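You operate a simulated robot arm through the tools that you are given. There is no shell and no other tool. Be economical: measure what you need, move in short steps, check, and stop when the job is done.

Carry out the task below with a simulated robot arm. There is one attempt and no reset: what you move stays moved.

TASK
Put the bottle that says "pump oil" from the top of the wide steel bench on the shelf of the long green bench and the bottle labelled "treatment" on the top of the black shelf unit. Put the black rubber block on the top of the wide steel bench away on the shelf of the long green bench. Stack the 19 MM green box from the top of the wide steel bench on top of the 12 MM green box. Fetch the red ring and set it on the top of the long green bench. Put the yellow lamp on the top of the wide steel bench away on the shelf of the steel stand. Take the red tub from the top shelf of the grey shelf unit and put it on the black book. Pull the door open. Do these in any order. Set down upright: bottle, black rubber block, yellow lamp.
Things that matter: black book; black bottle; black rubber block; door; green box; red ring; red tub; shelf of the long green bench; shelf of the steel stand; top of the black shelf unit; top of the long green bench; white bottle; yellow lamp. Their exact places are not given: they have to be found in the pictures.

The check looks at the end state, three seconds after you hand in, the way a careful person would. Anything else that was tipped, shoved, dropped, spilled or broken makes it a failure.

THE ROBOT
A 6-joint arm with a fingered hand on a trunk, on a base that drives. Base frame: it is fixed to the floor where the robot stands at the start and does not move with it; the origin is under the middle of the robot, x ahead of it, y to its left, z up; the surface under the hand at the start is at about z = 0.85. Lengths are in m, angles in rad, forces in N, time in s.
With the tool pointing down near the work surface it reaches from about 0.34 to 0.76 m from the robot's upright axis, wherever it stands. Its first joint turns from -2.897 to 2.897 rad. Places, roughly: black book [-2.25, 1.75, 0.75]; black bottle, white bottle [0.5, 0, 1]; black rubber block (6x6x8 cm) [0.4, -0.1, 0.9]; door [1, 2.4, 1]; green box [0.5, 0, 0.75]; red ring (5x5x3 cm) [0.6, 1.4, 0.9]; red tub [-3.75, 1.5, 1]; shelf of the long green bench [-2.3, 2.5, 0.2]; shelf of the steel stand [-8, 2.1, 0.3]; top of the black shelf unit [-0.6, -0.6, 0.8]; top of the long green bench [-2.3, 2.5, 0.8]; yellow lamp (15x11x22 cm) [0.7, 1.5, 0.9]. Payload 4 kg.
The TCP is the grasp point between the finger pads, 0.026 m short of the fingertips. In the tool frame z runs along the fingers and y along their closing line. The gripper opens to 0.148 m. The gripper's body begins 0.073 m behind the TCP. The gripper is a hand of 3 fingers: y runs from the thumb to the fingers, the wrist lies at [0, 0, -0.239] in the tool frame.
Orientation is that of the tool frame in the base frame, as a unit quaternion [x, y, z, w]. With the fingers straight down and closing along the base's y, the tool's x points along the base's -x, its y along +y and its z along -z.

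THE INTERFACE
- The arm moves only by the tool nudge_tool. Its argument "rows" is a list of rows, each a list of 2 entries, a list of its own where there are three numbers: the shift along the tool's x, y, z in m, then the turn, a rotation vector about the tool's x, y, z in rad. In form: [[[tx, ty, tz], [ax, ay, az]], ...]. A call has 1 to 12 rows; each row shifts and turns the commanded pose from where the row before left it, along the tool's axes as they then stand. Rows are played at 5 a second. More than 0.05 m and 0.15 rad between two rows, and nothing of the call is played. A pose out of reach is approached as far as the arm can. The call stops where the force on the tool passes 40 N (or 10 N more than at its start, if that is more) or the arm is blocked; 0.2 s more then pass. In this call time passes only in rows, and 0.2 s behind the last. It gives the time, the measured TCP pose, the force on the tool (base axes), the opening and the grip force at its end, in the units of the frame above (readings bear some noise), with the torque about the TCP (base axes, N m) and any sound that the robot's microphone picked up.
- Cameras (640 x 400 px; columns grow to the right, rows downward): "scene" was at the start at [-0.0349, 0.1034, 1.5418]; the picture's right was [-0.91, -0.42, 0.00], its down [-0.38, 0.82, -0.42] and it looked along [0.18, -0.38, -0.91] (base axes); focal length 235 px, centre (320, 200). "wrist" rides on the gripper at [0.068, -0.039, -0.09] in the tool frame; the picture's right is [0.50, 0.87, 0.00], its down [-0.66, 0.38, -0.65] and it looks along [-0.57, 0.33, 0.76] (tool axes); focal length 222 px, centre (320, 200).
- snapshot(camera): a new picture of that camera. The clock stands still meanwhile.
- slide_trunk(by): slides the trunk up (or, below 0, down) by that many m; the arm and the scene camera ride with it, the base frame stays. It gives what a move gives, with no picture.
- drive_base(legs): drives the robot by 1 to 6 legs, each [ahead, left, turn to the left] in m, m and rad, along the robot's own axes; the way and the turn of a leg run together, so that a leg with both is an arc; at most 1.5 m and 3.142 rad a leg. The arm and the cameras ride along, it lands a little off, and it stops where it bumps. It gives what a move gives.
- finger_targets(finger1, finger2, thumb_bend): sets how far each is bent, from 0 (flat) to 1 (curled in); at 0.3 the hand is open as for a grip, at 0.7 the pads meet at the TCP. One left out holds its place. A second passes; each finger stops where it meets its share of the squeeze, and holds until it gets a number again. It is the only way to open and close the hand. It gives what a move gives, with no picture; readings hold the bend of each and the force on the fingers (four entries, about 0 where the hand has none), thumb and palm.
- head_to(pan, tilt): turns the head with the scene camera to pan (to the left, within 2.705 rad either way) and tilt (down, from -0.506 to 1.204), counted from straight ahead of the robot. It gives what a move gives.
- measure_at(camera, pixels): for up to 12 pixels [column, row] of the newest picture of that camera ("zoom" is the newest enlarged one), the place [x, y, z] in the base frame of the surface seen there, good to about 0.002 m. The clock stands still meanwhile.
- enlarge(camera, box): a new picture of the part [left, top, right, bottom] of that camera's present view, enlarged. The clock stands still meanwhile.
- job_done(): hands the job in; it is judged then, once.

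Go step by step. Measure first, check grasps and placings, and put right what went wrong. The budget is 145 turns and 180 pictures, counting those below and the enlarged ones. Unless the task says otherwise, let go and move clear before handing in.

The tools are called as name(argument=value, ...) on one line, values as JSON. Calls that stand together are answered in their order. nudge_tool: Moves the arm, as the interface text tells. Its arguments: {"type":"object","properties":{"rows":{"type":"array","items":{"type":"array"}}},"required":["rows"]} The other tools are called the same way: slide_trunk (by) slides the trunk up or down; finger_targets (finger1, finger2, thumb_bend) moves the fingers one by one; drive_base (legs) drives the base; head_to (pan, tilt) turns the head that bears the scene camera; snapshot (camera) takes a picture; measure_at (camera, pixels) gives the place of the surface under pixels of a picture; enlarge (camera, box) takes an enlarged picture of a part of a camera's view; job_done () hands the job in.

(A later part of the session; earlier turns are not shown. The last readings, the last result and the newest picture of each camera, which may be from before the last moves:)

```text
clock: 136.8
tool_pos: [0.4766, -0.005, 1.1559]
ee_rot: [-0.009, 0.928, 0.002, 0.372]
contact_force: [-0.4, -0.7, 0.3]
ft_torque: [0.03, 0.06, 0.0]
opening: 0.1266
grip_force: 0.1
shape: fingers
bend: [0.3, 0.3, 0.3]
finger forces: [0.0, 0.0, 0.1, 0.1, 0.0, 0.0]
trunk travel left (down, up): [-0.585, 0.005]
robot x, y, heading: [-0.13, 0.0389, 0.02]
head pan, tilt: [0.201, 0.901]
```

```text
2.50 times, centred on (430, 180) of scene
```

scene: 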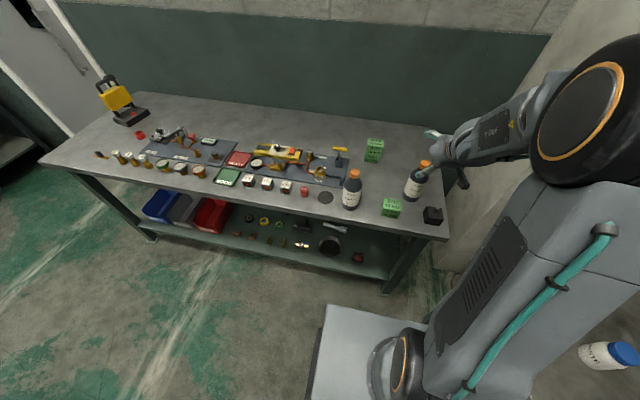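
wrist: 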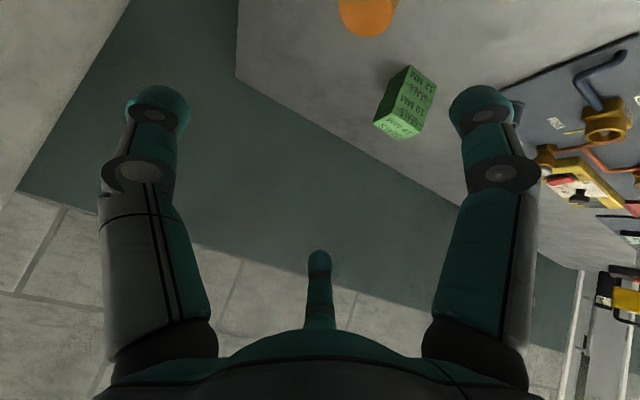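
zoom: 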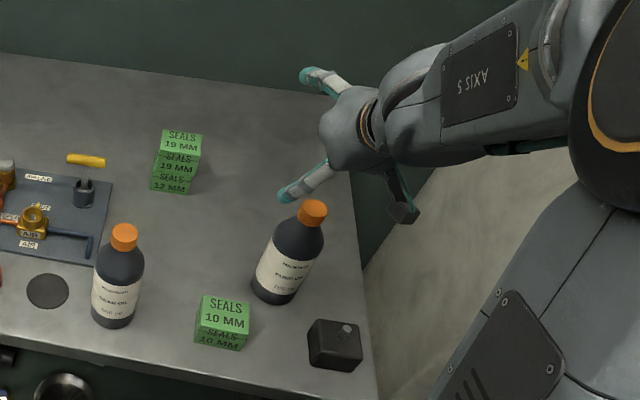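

Aligned in x. Lower 8 cm with the trunk and inspect clearance.

slide_trunk(by=-0.08)

snapshot(camera="wrist")

enlarge(camera="scene", box=[360, 100, 500, 260])

```text
clock: 138.0
tool_pos: [0.4764, -0.0051, 1.0757]
ee_rot: [-0.01, 0.928, 0.003, 0.372]
contact_force: [0.1, 0.6, 0.4]
ft_torque: [0.0, -0.01, 0.01]
opening: 0.1268
grip_force: 0.1
shape: fingers
bend: [0.3, 0.3, 0.3]
finger forces: [0.0, 0.0, 0.0, 0.1, 0.1, 0.1]
trunk travel left (down, up): [-0.505, 0.085]
robot x, y, heading: [-0.1304, 0.0386, 0.021]
head pan, tilt: [0.201, 0.901]
```

```text
119 pictures are left
```

wrist: 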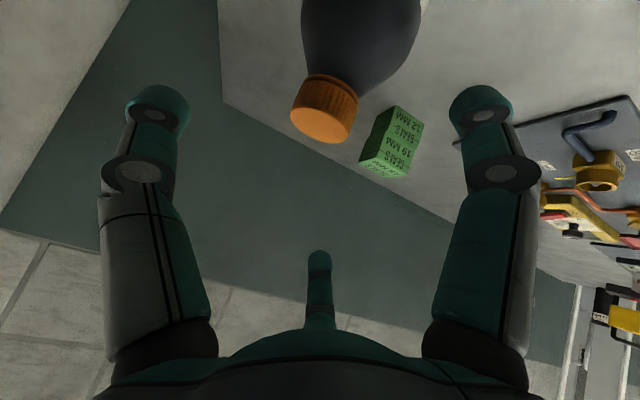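

```text
2.50 times, centred on (430, 180) of scene
```

zoom: 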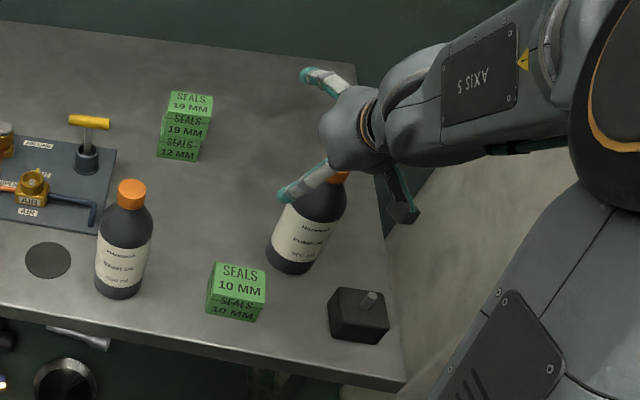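

Bottle passes between thumb and fingers. Lower another 0.11.

slide_trunk(by=-0.06)

snapshot(camera="wrist")

slide_trunk(by=-0.05)

snapshot(camera="wrist")

```text
clock: 139.0
tool_pos: [0.4763, -0.0055, 1.0179]
ee_rot: [-0.01, 0.928, 0.004, 0.373]
contact_force: [0.7, 0.4, 0.1]
ft_torque: [-0.01, -0.02, 0.04]
opening: 0.1267
grip_force: 0.0
shape: fingers
bend: [0.3, 0.3, 0.3]
finger forces: [0.0, 0.0, 0.1, 0.0, 0.0, 0.0]
trunk travel left (down, up): [-0.445, 0.145]
robot x, y, heading: [-0.1286, 0.0375, 0.024]
head pan, tilt: [0.201, 0.901]
```

```text
117 pictures are left
```

wrist: 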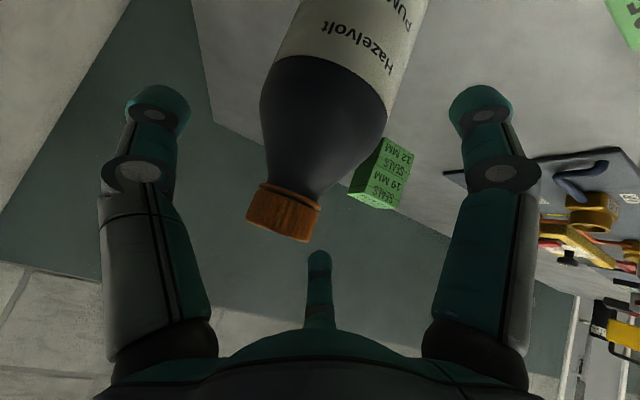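

```text
clock: 139.9
tool_pos: [0.477, -0.006, 0.9674]
ee_rot: [-0.009, 0.928, 0.003, 0.372]
contact_force: [-0.4, 0.5, -0.3]
ft_torque: [-0.02, -0.02, 0.01]
opening: 0.1265
grip_force: 0.0
shape: fingers
bend: [0.3, 0.3, 0.3]
finger forces: [0.0, 0.0, 0.1, 0.1, 0.0, 0.1]
trunk travel left (down, up): [-0.395, 0.195]
robot x, y, heading: [-0.1311, 0.0326, 0.019]
head pan, tilt: [0.201, 0.901]
```

```text
116 pictures are left
```

wrist: 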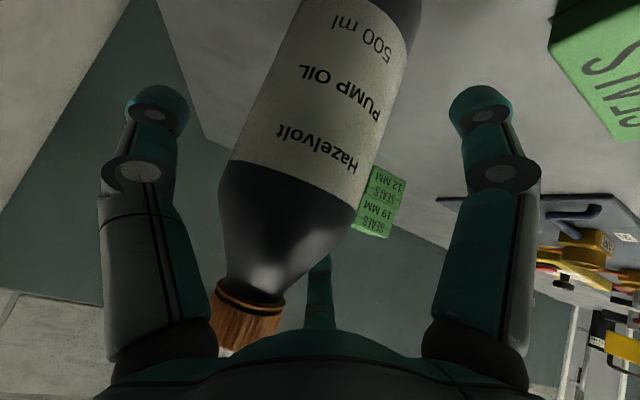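

Bottle is a bit nearer the thumb; shift the base 11 mm right, then close the hand.

drive_base(legs=[[0, -0.011, 0]])

finger_targets(finger1=0.7, finger2=0.7, thumb_bend=0.7)

snapshot(camera="wrist")

```text
clock: 140.7
tool_pos: [0.4769, -0.0158, 0.9671]
ee_rot: [-0.009, 0.928, 0.003, 0.373]
contact_force: [0.7, 0.3, -0.1]
ft_torque: [-0.03, -0.02, -0.02]
opening: 0.1267
grip_force: 0.1
shape: fingers
bend: [0.3, 0.3, 0.3]
finger forces: [0.0, 0.0, 0.0, 0.0, 0.0, 0.0]
trunk travel left (down, up): [-0.395, 0.195]
robot x, y, heading: [-0.1301, 0.0256, 0.023]
head pan, tilt: [0.201, 0.901]
```

```text
clock: 141.7
tool_pos: [0.476, -0.016, 0.9676]
ee_rot: [-0.01, 0.928, 0.003, 0.373]
contact_force: [0.2, -3.4, 5.3]
ft_torque: [-0.14, -0.01, -0.02]
opening: 0.0664
grip_force: 19.0
shape: fingers
bend: [0.47, 0.56, 0.56]
finger forces: [9.7, 10.0, 0.0, 0.0, 18.8, 0.0]
trunk travel left (down, up): [-0.395, 0.195]
robot x, y, heading: [-0.1273, 0.0232, 0.024]
head pan, tilt: [0.201, 0.901]
```

```text
115 pictures are left
```

wrist: 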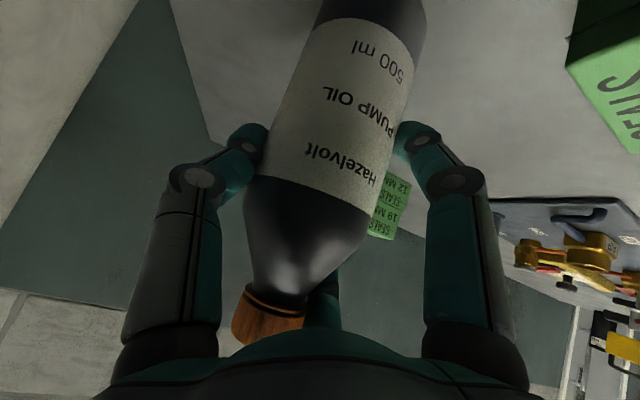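

Gripped. Tighten a bit, then lift with the trunk and check.

finger_targets(finger1=0.8, finger2=0.8, thumb_bend=0.8)

slide_trunk(by=0.15)

snapshot(camera="wrist")

snapshot(camera="scene")

```text
clock: 142.7
tool_pos: [0.4759, -0.0162, 0.9666]
ee_rot: [-0.009, 0.928, 0.003, 0.372]
contact_force: [1.7, -2.6, 6.5]
ft_torque: [-0.16, 0.04, -0.02]
opening: 0.0659
grip_force: 22.6
shape: fingers
bend: [0.46, 0.55, 0.59]
finger forces: [11.0, 11.9, 0.1, 0.1, 23.0, 0.0]
trunk travel left (down, up): [-0.395, 0.195]
robot x, y, heading: [-0.1301, 0.0246, 0.023]
head pan, tilt: [0.201, 0.901]
```

```text
clock: 144.4
tool_pos: [0.4767, -0.0167, 1.1157]
ee_rot: [-0.009, 0.929, 0.003, 0.371]
contact_force: [-1.2, -0.1, -4.7]
ft_torque: [0.01, 0.04, 0.02]
opening: 0.0659
grip_force: 21.5
shape: fingers
bend: [0.46, 0.56, 0.59]
finger forces: [10.6, 12.2, 0.0, 0.0, 20.5, 0.0]
trunk travel left (down, up): [-0.545, 0.045]
robot x, y, heading: [-0.1283, 0.0271, 0.022]
head pan, tilt: [0.201, 0.901]
```

```text
114 pictures are left
```

wrist: 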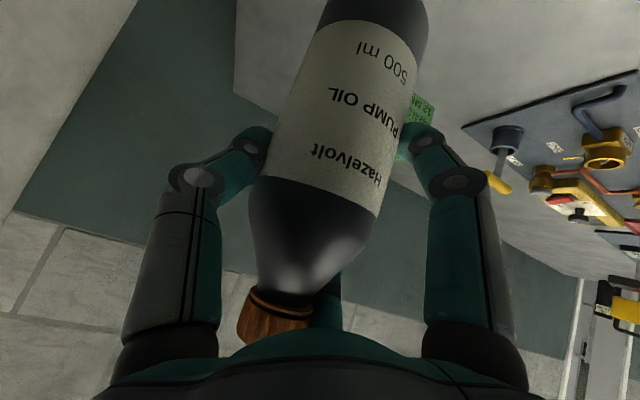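

```text
113 pictures are left
```

scene: 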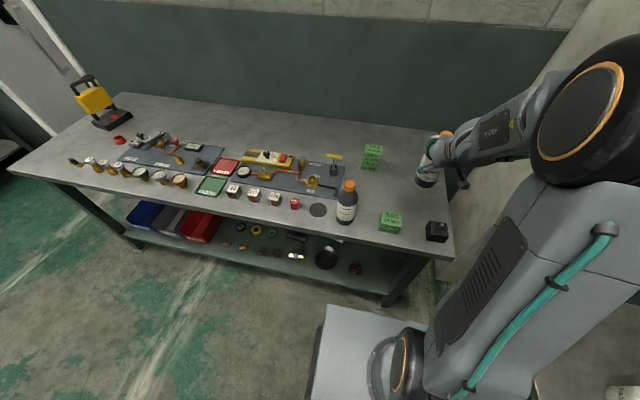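

Bottle held upright. Drive back round to the long green bench.

drive_base(legs=[[-0.4, 0, -0.022], [0, 0.38, 0], [-1.3, 0, 0], [-1.3, 0, 0], [0, 1.07, 0]])

head_to(pan=0.0, tilt=0.9)

snapshot(camera="scene")

```text
clock: 166.2
tool_pos: [-2.5355, 1.3974, 1.1159]
ee_rot: [-0.008, 0.928, 0.003, 0.373]
contact_force: [-0.6, 0.0, -6.6]
ft_torque: [0.02, 0.04, -0.02]
opening: 0.0659
grip_force: 21.8
shape: fingers
bend: [0.46, 0.56, 0.59]
finger forces: [10.6, 12.2, 0.0, 0.0, 20.4, 0.1]
trunk travel left (down, up): [-0.545, 0.045]
robot x, y, heading: [-3.1419, 1.4387, 0.021]
head pan, tilt: [0.201, 0.901]
```

```text
clock: 167.0
tool_pos: [-2.5346, 1.397, 1.1149]
ee_rot: [-0.008, 0.928, 0.002, 0.372]
contact_force: [0.0, 0.2, -5.4]
ft_torque: [0.0, 0.03, -0.04]
opening: 0.0659
grip_force: 21.6
shape: fingers
bend: [0.46, 0.56, 0.59]
finger forces: [10.7, 12.2, 0.0, 0.1, 20.4, 0.1]
trunk travel left (down, up): [-0.545, 0.045]
robot x, y, heading: [-3.144, 1.4428, 0.018]
head pan, tilt: [0.0, 0.901]
```

```text
112 pictures are left
```

scene: 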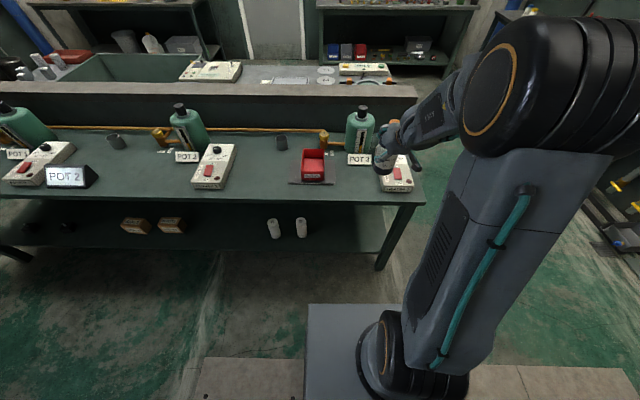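

Back off a bit so the bottle clears the bench front, and test a tiny nudge to check the commanded pose is sane.

drive_base(legs=[[-0.15, 0.05, -0.02]])

nudge_tool(rows=[[[0, 0, 0.005], [0, 0, 0]]])

slide_trunk(by=-0.3)

snapshot(camera="scene")

```text
clock: 168.4
tool_pos: [-2.688, 1.4356, 1.1166]
ee_rot: [-0.001, 0.928, 0.0, 0.372]
contact_force: [-0.1, 0.0, -5.1]
ft_torque: [0.02, 0.03, -0.03]
opening: 0.0661
grip_force: 21.9
shape: fingers
bend: [0.46, 0.56, 0.59]
finger forces: [10.5, 12.3, 0.1, 0.1, 20.5, 0.0]
trunk travel left (down, up): [-0.545, 0.045]
robot x, y, heading: [-3.2912, 1.4912, 0.004]
head pan, tilt: [0.0, 0.901]
```

```text
clock: 168.8
tool_pos: [-2.6831, 1.4349, 1.1117]
ee_rot: [0.001, 0.929, -0.001, 0.37]
contact_force: [0.1, -0.2, -4.3]
ft_torque: [0.01, 0.03, 0.03]
opening: 0.0664
grip_force: 21.6
shape: fingers
bend: [0.46, 0.56, 0.59]
finger forces: [10.5, 12.1, 0.0, 0.0, 20.6, 0.0]
trunk travel left (down, up): [-0.545, 0.045]
robot x, y, heading: [-3.2892, 1.4865, 0.003]
head pan, tilt: [0.0, 0.901]
```

```text
clock: 171.8
tool_pos: [-2.684, 1.4345, 0.8143]
ee_rot: [0.0, 0.929, -0.001, 0.37]
contact_force: [0.4, -0.2, -5.5]
ft_torque: [0.01, 0.04, -0.01]
opening: 0.0662
grip_force: 22.3
shape: fingers
bend: [0.46, 0.56, 0.59]
finger forces: [10.6, 12.1, 0.1, 0.0, 20.4, 0.0]
trunk travel left (down, up): [-0.245, 0.345]
robot x, y, heading: [-3.293, 1.487, -0.002]
head pan, tilt: [0.0, 0.901]
```

```text
111 pictures are left
```

scene: 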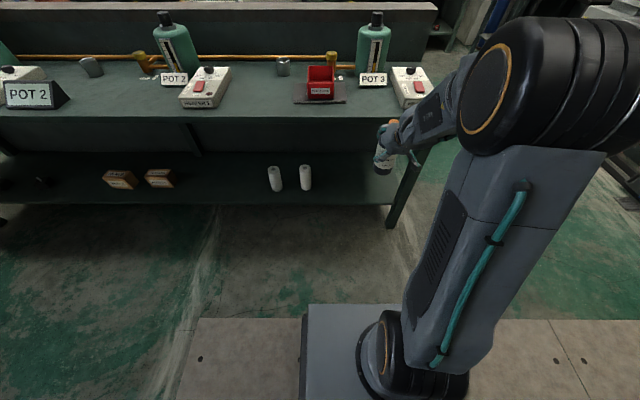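

Commanded pose behaves. Lower the trunk the rest and look at the shelf.

slide_trunk(by=-0.24)

head_to(pan=0.0, tilt=0.7)

snapshot(camera="scene")

```text
clock: 174.3
tool_pos: [-2.6842, 1.4354, 0.5726]
ee_rot: [0.0, 0.929, 0.0, 0.37]
contact_force: [-0.1, 0.4, -4.8]
ft_torque: [0.05, 0.02, 0.05]
opening: 0.0661
grip_force: 21.4
shape: fingers
bend: [0.46, 0.56, 0.59]
finger forces: [10.6, 12.2, 0.1, 0.0, 20.4, 0.0]
trunk travel left (down, up): [-0.005, 0.585]
robot x, y, heading: [-3.2918, 1.4873, 0.006]
head pan, tilt: [0.0, 0.901]
```

```text
clock: 175.0
tool_pos: [-2.6832, 1.4346, 0.574]
ee_rot: [0.0, 0.929, -0.001, 0.371]
contact_force: [0.1, 0.0, -5.0]
ft_torque: [0.0, 0.05, 0.01]
opening: 0.066
grip_force: 21.5
shape: fingers
bend: [0.46, 0.56, 0.59]
finger forces: [10.6, 12.2, 0.1, 0.0, 20.5, 0.0]
trunk travel left (down, up): [-0.005, 0.585]
robot x, y, heading: [-3.2922, 1.4905, -0.003]
head pan, tilt: [0.0, 0.7]
```

```text
110 pictures are left
```

scene: 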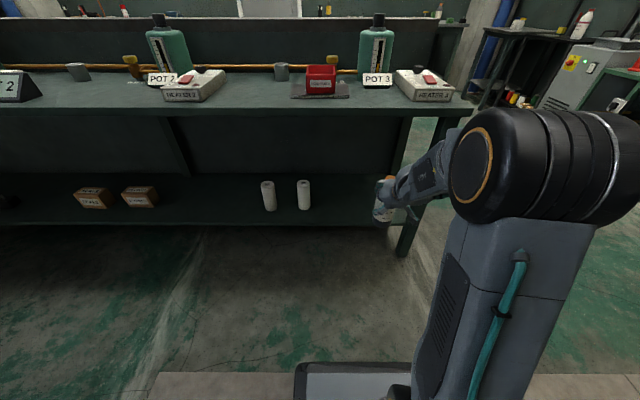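

measure_at(camera="scene", pixels=[[300, 105], [300, 113], [300, 120], [300, 221], [350, 200], [350, 218], [400, 230], [412, 160], [303, 195], [269, 200], [340, 185]])

```text
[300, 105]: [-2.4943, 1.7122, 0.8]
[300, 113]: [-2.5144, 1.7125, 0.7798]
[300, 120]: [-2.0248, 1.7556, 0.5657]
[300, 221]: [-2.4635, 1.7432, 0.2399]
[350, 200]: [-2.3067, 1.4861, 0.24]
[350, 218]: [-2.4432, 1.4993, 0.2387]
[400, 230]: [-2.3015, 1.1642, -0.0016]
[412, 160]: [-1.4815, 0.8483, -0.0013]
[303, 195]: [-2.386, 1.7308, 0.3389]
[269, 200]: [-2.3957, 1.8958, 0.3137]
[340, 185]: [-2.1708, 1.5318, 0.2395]
```

Shelf at z 0.24, edge x≈−2.465, top's underside ~0.76. Extend the bottle forward over the shelf.

nudge_tool(rows=[[[-0.01, 0, 0.0404], [0, 0, 0]], [[-0.01, 0, 0.0404], [0, 0, 0]], [[-0.01, 0, 0.0404], [0, 0, 0]], [[-0.01, 0, 0.0404], [0, 0, 0]], [[-0.0224, 0, 0.0418], [0, 0, 0]], [[-0.0224, 0, 0.0418], [0, 0, 0]], [[-0.0224, 0, 0.0418], [0, 0, 0]], [[-0.0224, 0, 0.0418], [0, 0, 0]]])

snapshot(camera="scene")

snapshot(camera="wrist")

```text
clock: 176.8
tool_pos: [-2.364, 1.4358, 0.4302]
ee_rot: [0.0, 0.927, -0.001, 0.374]
contact_force: [-0.6, 0.4, 2.2]
ft_torque: [0.03, 0.22, -0.03]
opening: 0.0659
grip_force: 21.4
shape: fingers
bend: [0.46, 0.56, 0.59]
finger forces: [9.7, 12.9, 0.0, 0.1, 20.1, 0.0]
trunk travel left (down, up): [-0.005, 0.585]
robot x, y, heading: [-3.2904, 1.4895, 0.005]
head pan, tilt: [0.0, 0.7]
```

```text
109 pictures are left
```

scene: 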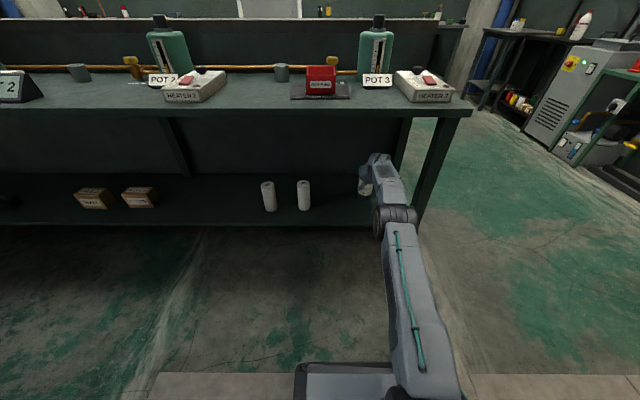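

```text
108 pictures are left
```

wrist: 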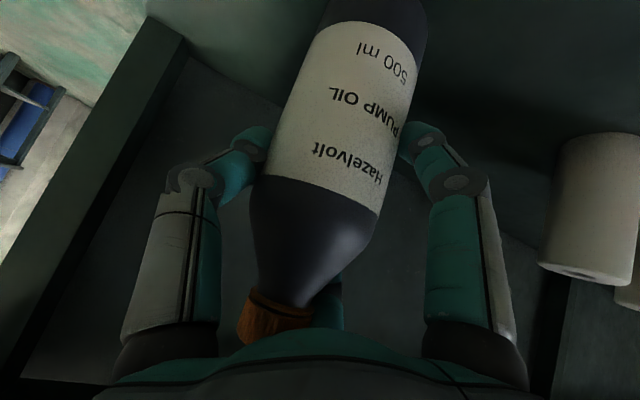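

Bottle is over the shelf. Lower 2 cm and watch the force.

nudge_tool(rows=[[[0.0069, 0, 0.0073], [0, 0, 0]], [[0.0069, 0, 0.0073], [0, 0, 0]]])

enlarge(camera="scene", box=[320, 100, 480, 260])

```text
clock: 177.4
tool_pos: [-2.3638, 1.4339, 0.4028]
ee_rot: [0.001, 0.929, -0.001, 0.37]
contact_force: [0.9, 0.2, -4.7]
ft_torque: [0.02, 0.04, 0.02]
opening: 0.066
grip_force: 21.8
shape: fingers
bend: [0.46, 0.56, 0.59]
finger forces: [9.6, 13.0, 0.0, 0.0, 19.9, 0.1]
trunk travel left (down, up): [-0.005, 0.585]
robot x, y, heading: [-3.2931, 1.4887, 0.004]
head pan, tilt: [0.0, 0.7]
```

```text
2.50 times, centred on (400, 180) of scene
```

zoom: 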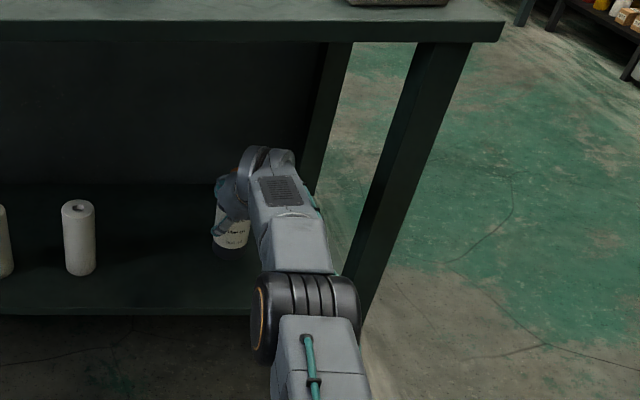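

measure_at(camera="zoom", pixels=[[305, 280], [262, 300], [305, 330], [290, 240], [230, 245], [255, 350], [225, 262]])

```text
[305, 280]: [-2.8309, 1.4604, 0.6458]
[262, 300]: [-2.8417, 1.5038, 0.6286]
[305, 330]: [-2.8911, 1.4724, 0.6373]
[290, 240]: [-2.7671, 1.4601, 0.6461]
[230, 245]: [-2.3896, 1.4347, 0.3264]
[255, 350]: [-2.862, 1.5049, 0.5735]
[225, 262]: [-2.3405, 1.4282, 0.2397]
```

Elbow is clear of the bench. Lower 4 cm further, then finely.

nudge_tool(rows=[[[0.0124, 0, 0.013], [0, 0, 0]], [[0.0124, 0, 0.013], [0, 0, 0]], [[0.0034, 0, 0.0036], [0, 0, 0]], [[0.0021, 0, 0.0022], [0, 0, 0]]])

enlarge(camera="scene", box=[320, 130, 420, 240])

```text
clock: 178.4
tool_pos: [-2.3621, 1.4345, 0.359]
ee_rot: [-0.001, 0.929, 0.0, 0.371]
contact_force: [-0.5, -1.0, -4.8]
ft_torque: [0.0, 0.01, -0.02]
opening: 0.0659
grip_force: 21.0
shape: fingers
bend: [0.46, 0.56, 0.59]
finger forces: [9.7, 13.0, 0.0, 0.1, 19.9, 0.0]
trunk travel left (down, up): [-0.005, 0.585]
robot x, y, heading: [-3.2932, 1.4873, 0.003]
head pan, tilt: [0.0, 0.7]
```

```text
3.64 times, centred on (370, 185) of scene
```

zoom: 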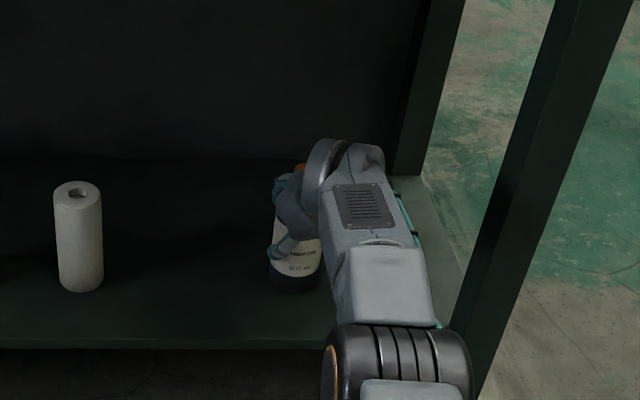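

nudge_tool(rows=[[[0.0014, 0, 0.0015], [0, 0, 0]], [[0.0014, 0, 0.0015], [0, 0, 0]]])

```text
clock: 179.0
tool_pos: [-2.3641, 1.4335, 0.3574]
ee_rot: [0.0, 0.928, 0.0, 0.372]
contact_force: [0.9, -0.3, 3.4]
ft_torque: [0.02, 0.14, 0.0]
opening: 0.0662
grip_force: 21.3
shape: fingers
bend: [0.46, 0.56, 0.59]
finger forces: [10.6, 12.4, 0.1, 0.0, 20.3, 0.0]
trunk travel left (down, up): [-0.005, 0.585]
robot x, y, heading: [-3.2902, 1.4898, 0.007]
head pan, tilt: [0.0, 0.7]
```

On the shelf. Release and withdraw along the hand axis.

finger_targets(finger1=0.4, finger2=0.5, thumb_bend=0.5)

finger_targets(finger1=0.28, finger2=0.28, thumb_bend=0.28)

snapshot(camera="wrist")

```text
clock: 180.0
tool_pos: [-2.3627, 1.4332, 0.3556]
ee_rot: [0.0, 0.929, -0.001, 0.371]
contact_force: [0.7, 0.6, 0.0]
ft_torque: [0.02, 0.03, -0.02]
opening: 0.0787
grip_force: 0.1
shape: fingers
bend: [0.4, 0.5, 0.5]
finger forces: [0.1, 0.0, 0.1, 0.0, 0.1, 0.0]
trunk travel left (down, up): [-0.005, 0.585]
robot x, y, heading: [-3.2935, 1.4901, 0.005]
head pan, tilt: [0.0, 0.7]
```

```text
clock: 181.0
tool_pos: [-2.3635, 1.4348, 0.3562]
ee_rot: [0.0, 0.929, -0.001, 0.371]
contact_force: [0.2, 0.0, 1.2]
ft_torque: [0.01, 0.01, 0.01]
opening: 0.1305
grip_force: 0.0
shape: fingers
bend: [0.28, 0.28, 0.28]
finger forces: [0.0, 0.0, 0.1, 0.0, 0.0, 0.0]
trunk travel left (down, up): [-0.005, 0.585]
robot x, y, heading: [-3.29, 1.4874, 0.004]
head pan, tilt: [0.0, 0.7]
```

```text
105 pictures are left
```

wrist: 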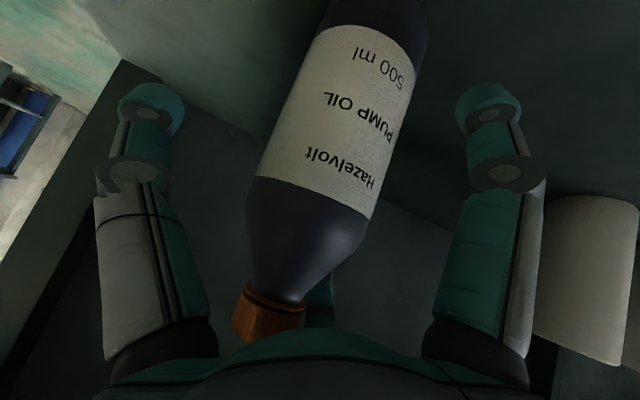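

Hand is free around the bottle. Withdraw.

nudge_tool(rows=[[[0, 0, -0.03], [0, 0, 0]], [[0, 0, -0.04], [0, 0, 0]], [[0, 0, -0.045], [0, 0, 0]], [[0, 0, -0.045], [0, 0, 0]], [[0.01, 0, -0.045], [0, 0, 0]], [[0.02, 0, -0.04], [0, 0, 0]], [[0.02, 0, -0.04], [0, 0, 0]]])

snapshot(camera="scene")

snapshot(camera="wrist")

```text
clock: 182.6
tool_pos: [-2.5965, 1.4347, 0.5283]
ee_rot: [0.0, 0.929, -0.001, 0.371]
contact_force: [-1.1, 0.2, -0.2]
ft_torque: [-0.02, 0.0, 0.04]
opening: 0.1309
grip_force: 0.0
shape: fingers
bend: [0.28, 0.28, 0.28]
finger forces: [0.0, 0.0, 0.1, 0.0, 0.1, 0.0]
trunk travel left (down, up): [-0.005, 0.585]
robot x, y, heading: [-3.2931, 1.4882, -0.002]
head pan, tilt: [0.0, 0.7]
```

```text
104 pictures are left
```

scene: 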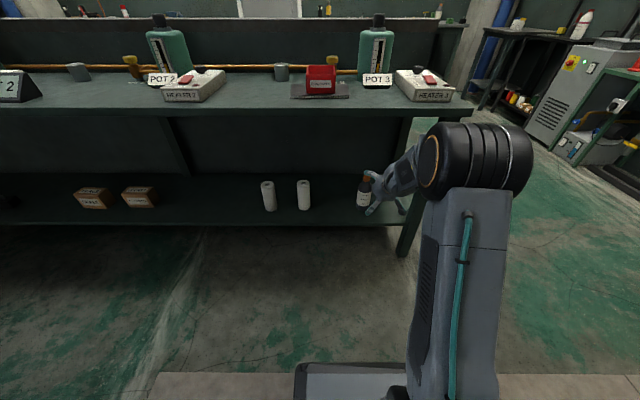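

```text
103 pictures are left
```

wrist: 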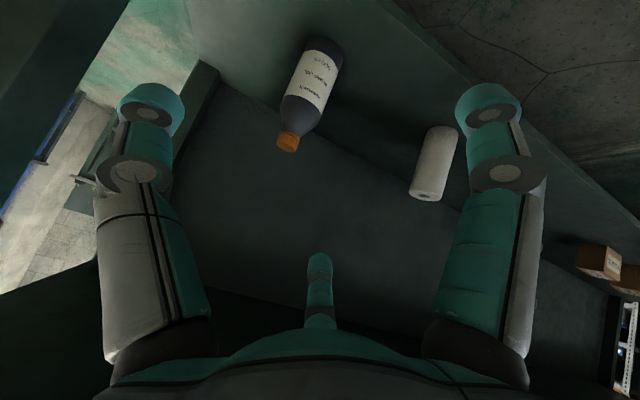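

Pump oil bottle stands on the shelf. Withdraw fully, raise the trunk, and go back for the rubber block.

nudge_tool(rows=[[[0.029, 0, -0.028], [0, 0, 0]], [[0.029, 0, -0.028], [0, 0, 0]]])

slide_trunk(by=0.58)

drive_base(legs=[[0, -1.07, 0], [1.5, 0, 0], [1.5, 0, 0], [0.05, -0.45, 0]])

nudge_tool(rows=[[[0, 0, 0], [0, 0.12, 0]], [[0, 0, 0], [0, 0.12, 0]], [[0, 0, 0], [0, 0.12, 0]], [[0, 0, 0], [0, 0.1, 0]]])

head_to(pan=0.1, tilt=1.0)

snapshot(camera="scene")

snapshot(camera="wrist")

```text
clock: 183.2
tool_pos: [-2.6624, 1.4366, 0.5573]
ee_rot: [0.001, 0.931, -0.002, 0.366]
contact_force: [0.3, 0.3, 0.1]
ft_torque: [0.03, 0.01, 0.01]
opening: 0.1309
grip_force: 0.0
shape: fingers
bend: [0.28, 0.28, 0.28]
finger forces: [0.0, 0.0, 0.0, 0.0, 0.1, 0.0]
out of reach, approached as far as the arm can: row 1, 2
trunk travel left (down, up): [-0.005, 0.585]
robot x, y, heading: [-3.2927, 1.4879, 0.005]
head pan, tilt: [0.0, 0.7]
```

```text
refused: 0.58 is not a number from -0.4 to 0.4
```

```text
clock: 205.1
tool_pos: [0.4185, 0.0347, 0.5564]
ee_rot: [-0.017, 0.93, 0.005, 0.366]
contact_force: [-0.2, 0.5, 0.1]
ft_torque: [-0.02, 0.03, 0.01]
opening: 0.1308
grip_force: 0.1
shape: fingers
bend: [0.28, 0.28, 0.28]
finger forces: [0.1, 0.0, 0.1, 0.0, 0.0, 0.0]
trunk travel left (down, up): [-0.005, 0.585]
robot x, y, heading: [-0.2135, 0.0631, 0.047]
head pan, tilt: [0.0, 0.7]
```

```text
clock: 206.3
tool_pos: [0.3712, 0.0383, 0.5394]
ee_rot: [-0.026, 0.988, 0.015, 0.153]
contact_force: [-0.2, 0.5, -0.5]
ft_torque: [-0.02, 0.03, -0.03]
opening: 0.1309
grip_force: 0.0
shape: fingers
bend: [0.28, 0.28, 0.28]
finger forces: [0.0, 0.1, 0.0, 0.0, 0.0, 0.1]
out of reach, approached as far as the arm can: row 1
trunk travel left (down, up): [-0.005, 0.585]
robot x, y, heading: [-0.2312, 0.0563, 0.033]
head pan, tilt: [0.0, 0.7]
stopped in row 4: the arm was blocked; the commanded pose is now the measured one
```

```text
clock: 207.1
tool_pos: [0.3717, 0.0386, 0.5406]
ee_rot: [-0.026, 0.988, 0.016, 0.154]
contact_force: [0.3, 0.3, 0.4]
ft_torque: [-0.01, 0.04, -0.04]
opening: 0.1308
grip_force: 0.0
shape: fingers
bend: [0.28, 0.28, 0.28]
finger forces: [0.0, 0.1, 0.0, 0.1, 0.0, 0.0]
trunk travel left (down, up): [-0.005, 0.585]
robot x, y, heading: [-0.2244, 0.0531, 0.037]
head pan, tilt: [0.099, 1.0]
```

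```text
102 pictures are left
```

scene: 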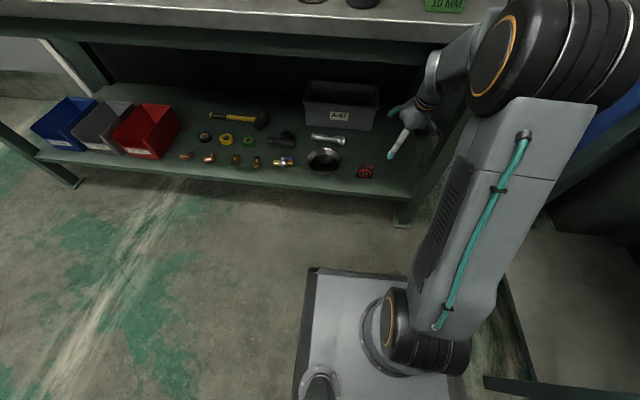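

```text
101 pictures are left
```

wrist: 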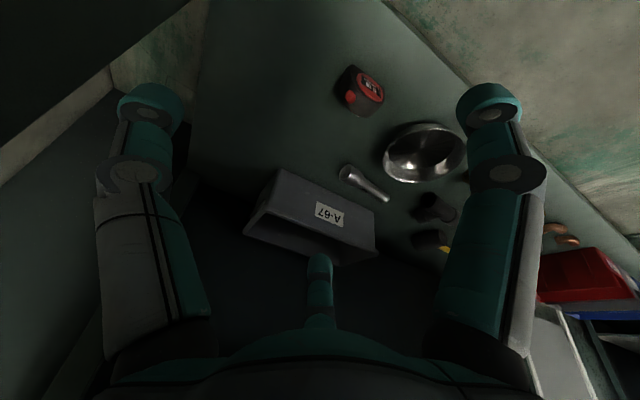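

The trunk slide was refused (limit 0.4 per call), so I drove with the arm low and it is now under the steel bench, lightly blocked. Nothing seems displaced; back straight out carefully.

nudge_tool(rows=[[[0, 0, 0], [0, -0.04, 0]]])

drive_base(legs=[[-0.5, 0, 0]])

snapshot(camera="scene")

```text
clock: 207.5
tool_pos: [0.3813, 0.0384, 0.5406]
ee_rot: [-0.025, 0.984, 0.015, 0.176]
contact_force: [-0.4, 0.9, -0.2]
ft_torque: [-0.04, 0.01, 0.02]
opening: 0.1309
grip_force: 0.1
shape: fingers
bend: [0.28, 0.28, 0.28]
finger forces: [0.1, 0.0, 0.0, 0.1, 0.1, 0.0]
trunk travel left (down, up): [-0.005, 0.585]
robot x, y, heading: [-0.221, 0.0602, 0.032]
head pan, tilt: [0.099, 1.0]
```

```text
clock: 210.4
tool_pos: [-0.1184, 0.021, 0.5312]
ee_rot: [-0.024, 0.985, 0.016, 0.169]
contact_force: [0.5, -1.1, 0.1]
ft_torque: [0.01, 0.02, 0.02]
opening: 0.131
grip_force: 0.0
shape: fingers
bend: [0.28, 0.28, 0.28]
finger forces: [0.0, 0.1, 0.1, 0.0, 0.0, 0.0]
trunk travel left (down, up): [-0.005, 0.585]
robot x, y, heading: [-0.7217, 0.0423, 0.034]
head pan, tilt: [0.099, 1.0]
```

```text
100 pictures are left
```

scene: 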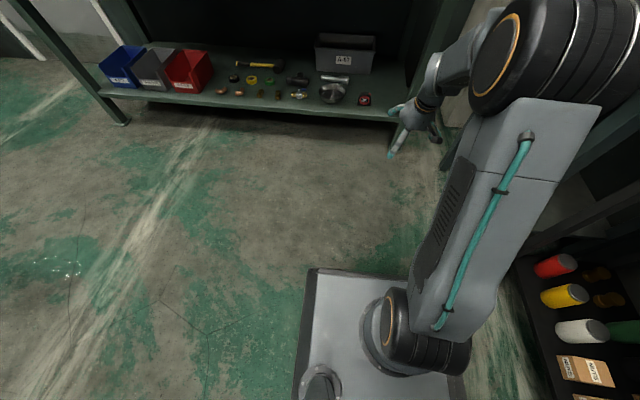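

Out safely. Raise the trunk in steps and inspect the bench top.

slide_trunk(by=0.4)

slide_trunk(by=0.18)

head_to(pan=0.15, tilt=0.6)

snapshot(camera="scene")

```text
clock: 214.2
tool_pos: [-0.1161, 0.0211, 0.9314]
ee_rot: [-0.023, 0.985, 0.016, 0.168]
contact_force: [-0.1, 0.7, -0.2]
ft_torque: [0.0, 0.02, 0.01]
opening: 0.1311
grip_force: 0.1
shape: fingers
bend: [0.28, 0.28, 0.28]
finger forces: [0.1, 0.1, 0.1, 0.0, 0.0, 0.1]
trunk travel left (down, up): [-0.405, 0.185]
robot x, y, heading: [-0.721, 0.0401, 0.031]
head pan, tilt: [0.099, 1.0]
```

```text
clock: 216.2
tool_pos: [-0.1183, 0.021, 1.1118]
ee_rot: [-0.024, 0.985, 0.017, 0.168]
contact_force: [-0.2, -0.1, 0.0]
ft_torque: [-0.02, 0.0, 0.01]
opening: 0.1307
grip_force: 0.1
shape: fingers
bend: [0.28, 0.28, 0.28]
finger forces: [0.1, 0.0, 0.0, 0.0, 0.1, 0.0]
trunk travel left (down, up): [-0.585, 0.005]
robot x, y, heading: [-0.7243, 0.0435, 0.028]
head pan, tilt: [0.099, 1.0]
```

```text
clock: 217.1
tool_pos: [-0.1169, 0.0216, 1.1125]
ee_rot: [-0.024, 0.985, 0.017, 0.169]
contact_force: [0.2, -0.1, -0.1]
ft_torque: [0.02, -0.01, -0.02]
opening: 0.1307
grip_force: 0.0
shape: fingers
bend: [0.28, 0.28, 0.28]
finger forces: [0.0, 0.1, 0.0, 0.0, 0.0, 0.0]
trunk travel left (down, up): [-0.585, 0.005]
robot x, y, heading: [-0.7273, 0.0444, 0.029]
head pan, tilt: [0.15, 0.6]
```

```text
99 pictures are left
```

scene: 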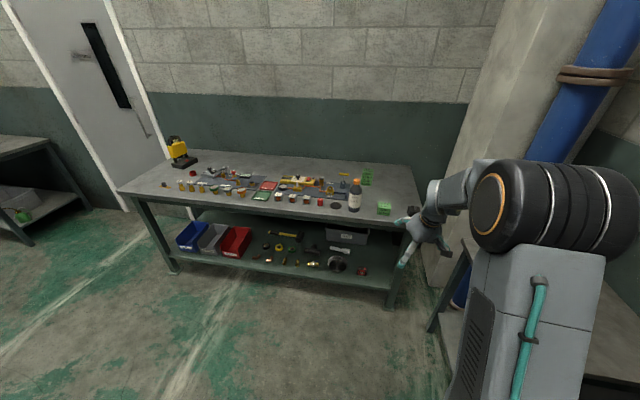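

All fine on the bench. Drive up so the hand hovers over the block.

drive_base(legs=[[0.2, 0, -0.045], [0.29, -0.105, 0]])

head_to(pan=0.1, tilt=0.95)

snapshot(camera="scene")

snapshot(camera="wrist")

```text
clock: 220.4
tool_pos: [0.3699, -0.117, 1.1124]
ee_rot: [0.001, 0.986, 0.012, 0.169]
contact_force: [0.7, -0.5, 0.2]
ft_torque: [0.04, 0.04, 0.04]
opening: 0.1312
grip_force: 0.0
shape: fingers
bend: [0.28, 0.28, 0.28]
finger forces: [0.0, 0.1, 0.0, 0.0, 0.0, 0.0]
trunk travel left (down, up): [-0.585, 0.005]
robot x, y, heading: [-0.232, -0.0684, -0.016]
head pan, tilt: [0.15, 0.6]
```

```text
clock: 221.2
tool_pos: [0.3698, -0.1178, 1.1116]
ee_rot: [0.001, 0.986, 0.012, 0.168]
contact_force: [0.7, 0.7, -0.4]
ft_torque: [-0.02, 0.0, 0.01]
opening: 0.1311
grip_force: 0.0
shape: fingers
bend: [0.28, 0.28, 0.28]
finger forces: [0.0, 0.1, 0.0, 0.0, 0.0, 0.0]
trunk travel left (down, up): [-0.585, 0.005]
robot x, y, heading: [-0.234, -0.0647, -0.026]
head pan, tilt: [0.099, 0.949]
```

```text
98 pictures are left
```

scene: 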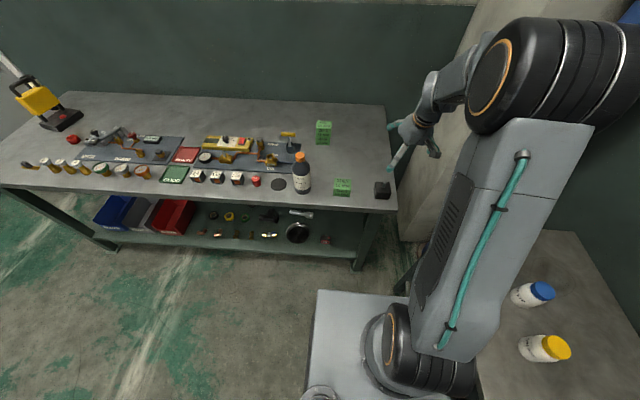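

```text
97 pictures are left
```

wrist: 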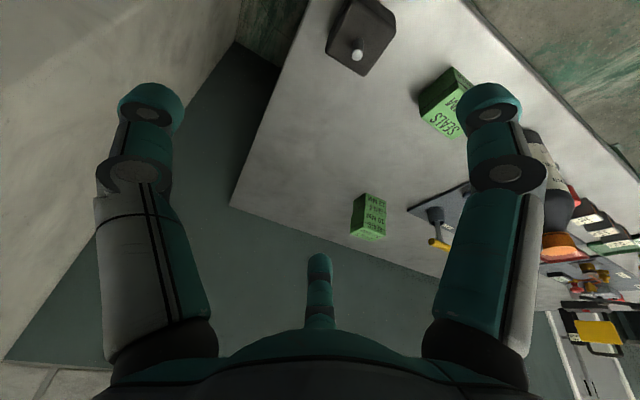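

measure_at(camera="wrist", pixels=[[355, 5], [328, 38], [394, 22], [363, 74], [358, 54], [345, 40], [378, 30], [335, 52]])

enlarge(camera="scene", box=[330, 150, 430, 220])

```text
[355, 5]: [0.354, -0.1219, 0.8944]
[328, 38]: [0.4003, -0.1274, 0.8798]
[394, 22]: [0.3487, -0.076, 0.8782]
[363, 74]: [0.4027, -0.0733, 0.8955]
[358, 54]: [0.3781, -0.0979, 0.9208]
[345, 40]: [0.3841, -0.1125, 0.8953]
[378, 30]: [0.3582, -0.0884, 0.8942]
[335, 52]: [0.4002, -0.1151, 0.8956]
```

```text
5.71 times, centred on (380, 185) of scene
```

zoom: 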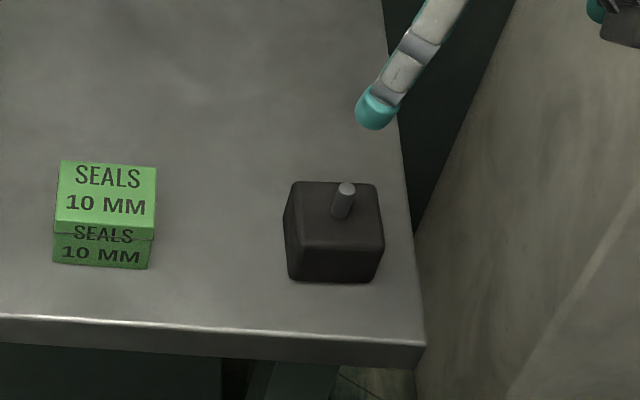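

Block: centre (0.377,−0.100), body top 0.895. Reduce tilt to ~0.17, move over it and part-way down.

finger_targets(finger1=0.38, finger2=0.38, thumb_bend=0.38)

nudge_tool(rows=[[[0, 0, 0], [0, 0.085, 0]], [[0, 0, 0], [0, 0.085, 0]], [[0.005, 0.006, 0.037], [0, 0, 0]], [[0.005, 0.006, 0.037], [0, 0, 0]], [[0.0045, 0.006, 0.0375], [0, 0, 0]], [[0.004, 0, 0.0375], [0, 0, 0]]])

snapshot(camera="wrist")

```text
clock: 222.2
tool_pos: [0.3687, -0.1189, 1.1119]
ee_rot: [0.001, 0.986, 0.012, 0.168]
contact_force: [-0.1, 0.0, -0.3]
ft_torque: [0.0, 0.01, 0.0]
opening: 0.102
grip_force: 0.1
shape: fingers
bend: [0.38, 0.38, 0.38]
finger forces: [0.0, 0.0, 0.0, 0.1, 0.1, 0.1]
trunk travel left (down, up): [-0.585, 0.005]
robot x, y, heading: [-0.2357, -0.0656, -0.016]
head pan, tilt: [0.099, 0.949]
```

```text
clock: 223.6
tool_pos: [0.3758, -0.0943, 0.9616]
ee_rot: [0.0, 0.996, 0.014, 0.084]
contact_force: [-0.3, -1.0, -0.1]
ft_torque: [-0.01, 0.01, 0.01]
opening: 0.1019
grip_force: 0.1
shape: fingers
bend: [0.38, 0.38, 0.38]
finger forces: [0.1, 0.0, 0.1, 0.0, 0.0, 0.1]
trunk travel left (down, up): [-0.585, 0.005]
robot x, y, heading: [-0.2361, -0.0672, -0.018]
head pan, tilt: [0.099, 0.949]
```

```text
95 pictures are left
```

wrist: 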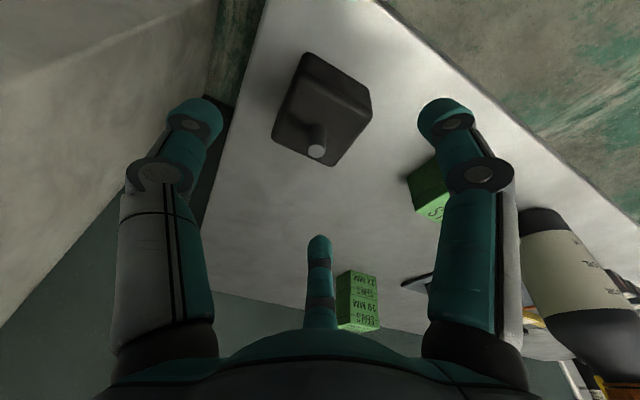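

Slight y correction and descend to z≈0.886.

nudge_tool(rows=[[[0.006, -0.005, 0.037], [0, 0, 0]], [[0.0065, 0, 0.038], [0, 0, 0]]])

finger_targets(finger1=0.72, finger2=0.72, thumb_bend=0.72)

snapshot(camera="wrist")

```text
clock: 224.2
tool_pos: [0.3762, -0.0999, 0.8895]
ee_rot: [0.001, 0.996, 0.013, 0.088]
contact_force: [1.8, -2.1, 27.0]
ft_torque: [0.86, 1.64, 0.11]
opening: 0.104
grip_force: 13.6
shape: fingers
bend: [0.35, 0.38, 0.38]
finger forces: [27.8, 0.1, 0.0, 0.1, 0.1, 0.1]
trunk travel left (down, up): [-0.585, 0.005]
robot x, y, heading: [-0.2376, -0.0673, -0.02]
head pan, tilt: [0.099, 0.949]
```

```text
clock: 225.2
tool_pos: [0.3742, -0.0986, 0.8868]
ee_rot: [-0.001, 0.996, 0.013, 0.085]
contact_force: [-4.3, 0.8, 15.1]
ft_torque: [0.63, 1.11, 0.05]
opening: 0.0632
grip_force: 15.5
shape: fingers
bend: [0.25, 0.59, 0.66]
finger forces: [17.1, 7.4, 0.1, 0.1, 7.2, 0.0]
trunk travel left (down, up): [-0.585, 0.005]
robot x, y, heading: [-0.2298, -0.0655, -0.022]
head pan, tilt: [0.099, 0.949]
```

```text
94 pictures are left
```

wrist: 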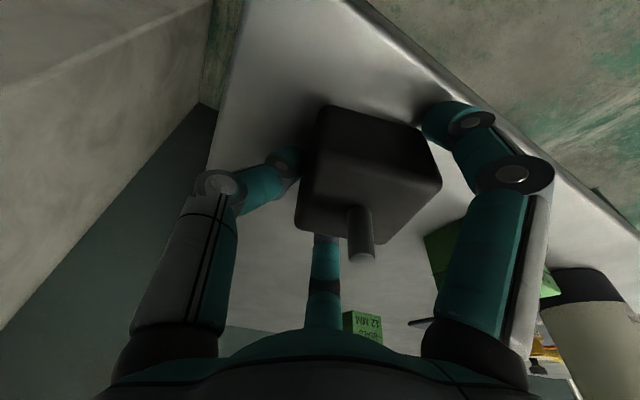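

Finger 1 touched the table before closing. Relax, raise 1.2 cm, then close again.

finger_targets(finger1=0.38, finger2=0.5, thumb_bend=0.55)

nudge_tool(rows=[[[-0.002, 0, -0.012], [0, 0, 0]]])

finger_targets(finger1=0.48, finger2=0.5, thumb_bend=0.52)

snapshot(camera="wrist")

```text
clock: 225.9
tool_pos: [0.3788, -0.1002, 0.8887]
ee_rot: [0.0, 0.996, 0.012, 0.089]
contact_force: [0.6, -2.0, 20.6]
ft_torque: [0.66, 1.28, 0.16]
opening: 0.0788
grip_force: 11.3
shape: fingers
bend: [0.35, 0.5, 0.55]
finger forces: [21.7, 0.0, 0.0, 0.0, 0.1, 0.0]
trunk travel left (down, up): [-0.585, 0.005]
robot x, y, heading: [-0.2323, -0.0684, -0.02]
head pan, tilt: [0.099, 0.949]
stopped: the force on the tool passed its limit at 41 N (the readings are from after the stop); the commanded pose is now the measured one
```

```text
clock: 226.3
tool_pos: [0.376, -0.1018, 0.8992]
ee_rot: [0.0, 0.996, 0.012, 0.086]
contact_force: [-0.7, 0.3, -0.1]
ft_torque: [-0.04, -0.02, 0.01]
opening: 0.0761
grip_force: 0.3
shape: fingers
bend: [0.37, 0.5, 0.55]
finger forces: [0.6, 0.0, 0.0, 0.0, 0.0, 0.0]
trunk travel left (down, up): [-0.585, 0.005]
robot x, y, heading: [-0.2352, -0.0633, -0.013]
head pan, tilt: [0.099, 0.949]
```

```text
clock: 227.3
tool_pos: [0.3777, -0.1011, 0.898]
ee_rot: [-0.001, 0.996, 0.011, 0.087]
contact_force: [-0.2, -0.2, 0.8]
ft_torque: [-0.03, -0.01, 0.01]
opening: 0.0635
grip_force: 0.7
shape: fingers
bend: [0.47, 0.5, 0.52]
finger forces: [0.7, 0.1, 0.0, 0.0, 0.1, 0.1]
trunk travel left (down, up): [-0.585, 0.005]
robot x, y, heading: [-0.2328, -0.0661, -0.018]
head pan, tilt: [0.099, 0.949]
```

```text
93 pictures are left
```

wrist: 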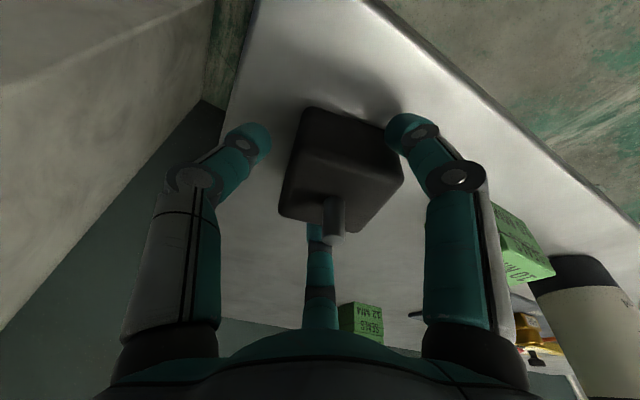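

Fingers now surround the block. Lower 8 mm and close.

nudge_tool(rows=[[[0.001, 0, 0.007], [0, 0, 0]]])

finger_targets(finger1=0.75, finger2=0.75, thumb_bend=0.75)

snapshot(camera="wrist")

```text
clock: 227.7
tool_pos: [0.378, -0.1015, 0.8931]
ee_rot: [-0.001, 0.996, 0.013, 0.087]
contact_force: [-0.7, 0.2, 0.9]
ft_torque: [0.02, 0.0, 0.04]
opening: 0.0631
grip_force: 0.2
shape: fingers
bend: [0.47, 0.5, 0.52]
finger forces: [0.9, 0.0, 0.0, 0.1, 0.0, 0.1]
trunk travel left (down, up): [-0.585, 0.005]
robot x, y, heading: [-0.2324, -0.0647, -0.019]
head pan, tilt: [0.099, 0.949]
```

```text
clock: 228.7
tool_pos: [0.3778, -0.1005, 0.8921]
ee_rot: [-0.001, 0.996, 0.012, 0.087]
contact_force: [0.1, -3.0, 1.2]
ft_torque: [0.08, -0.06, 0.0]
opening: 0.0416
grip_force: 13.5
shape: fingers
bend: [0.49, 0.52, 0.66]
finger forces: [5.4, 8.6, 0.1, 0.0, 13.1, 0.0]
trunk travel left (down, up): [-0.585, 0.005]
robot x, y, heading: [-0.232, -0.0685, -0.02]
head pan, tilt: [0.099, 0.949]
```

```text
92 pictures are left
```

wrist: 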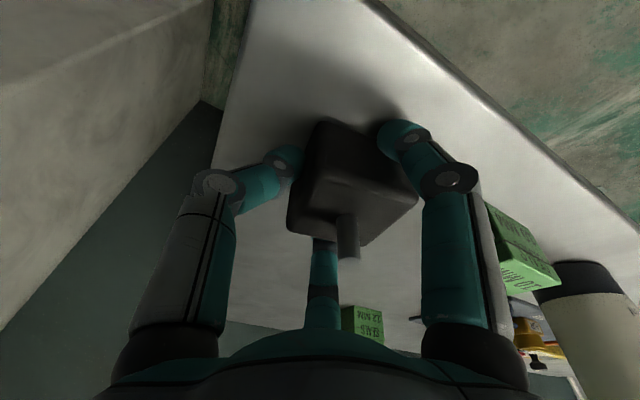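

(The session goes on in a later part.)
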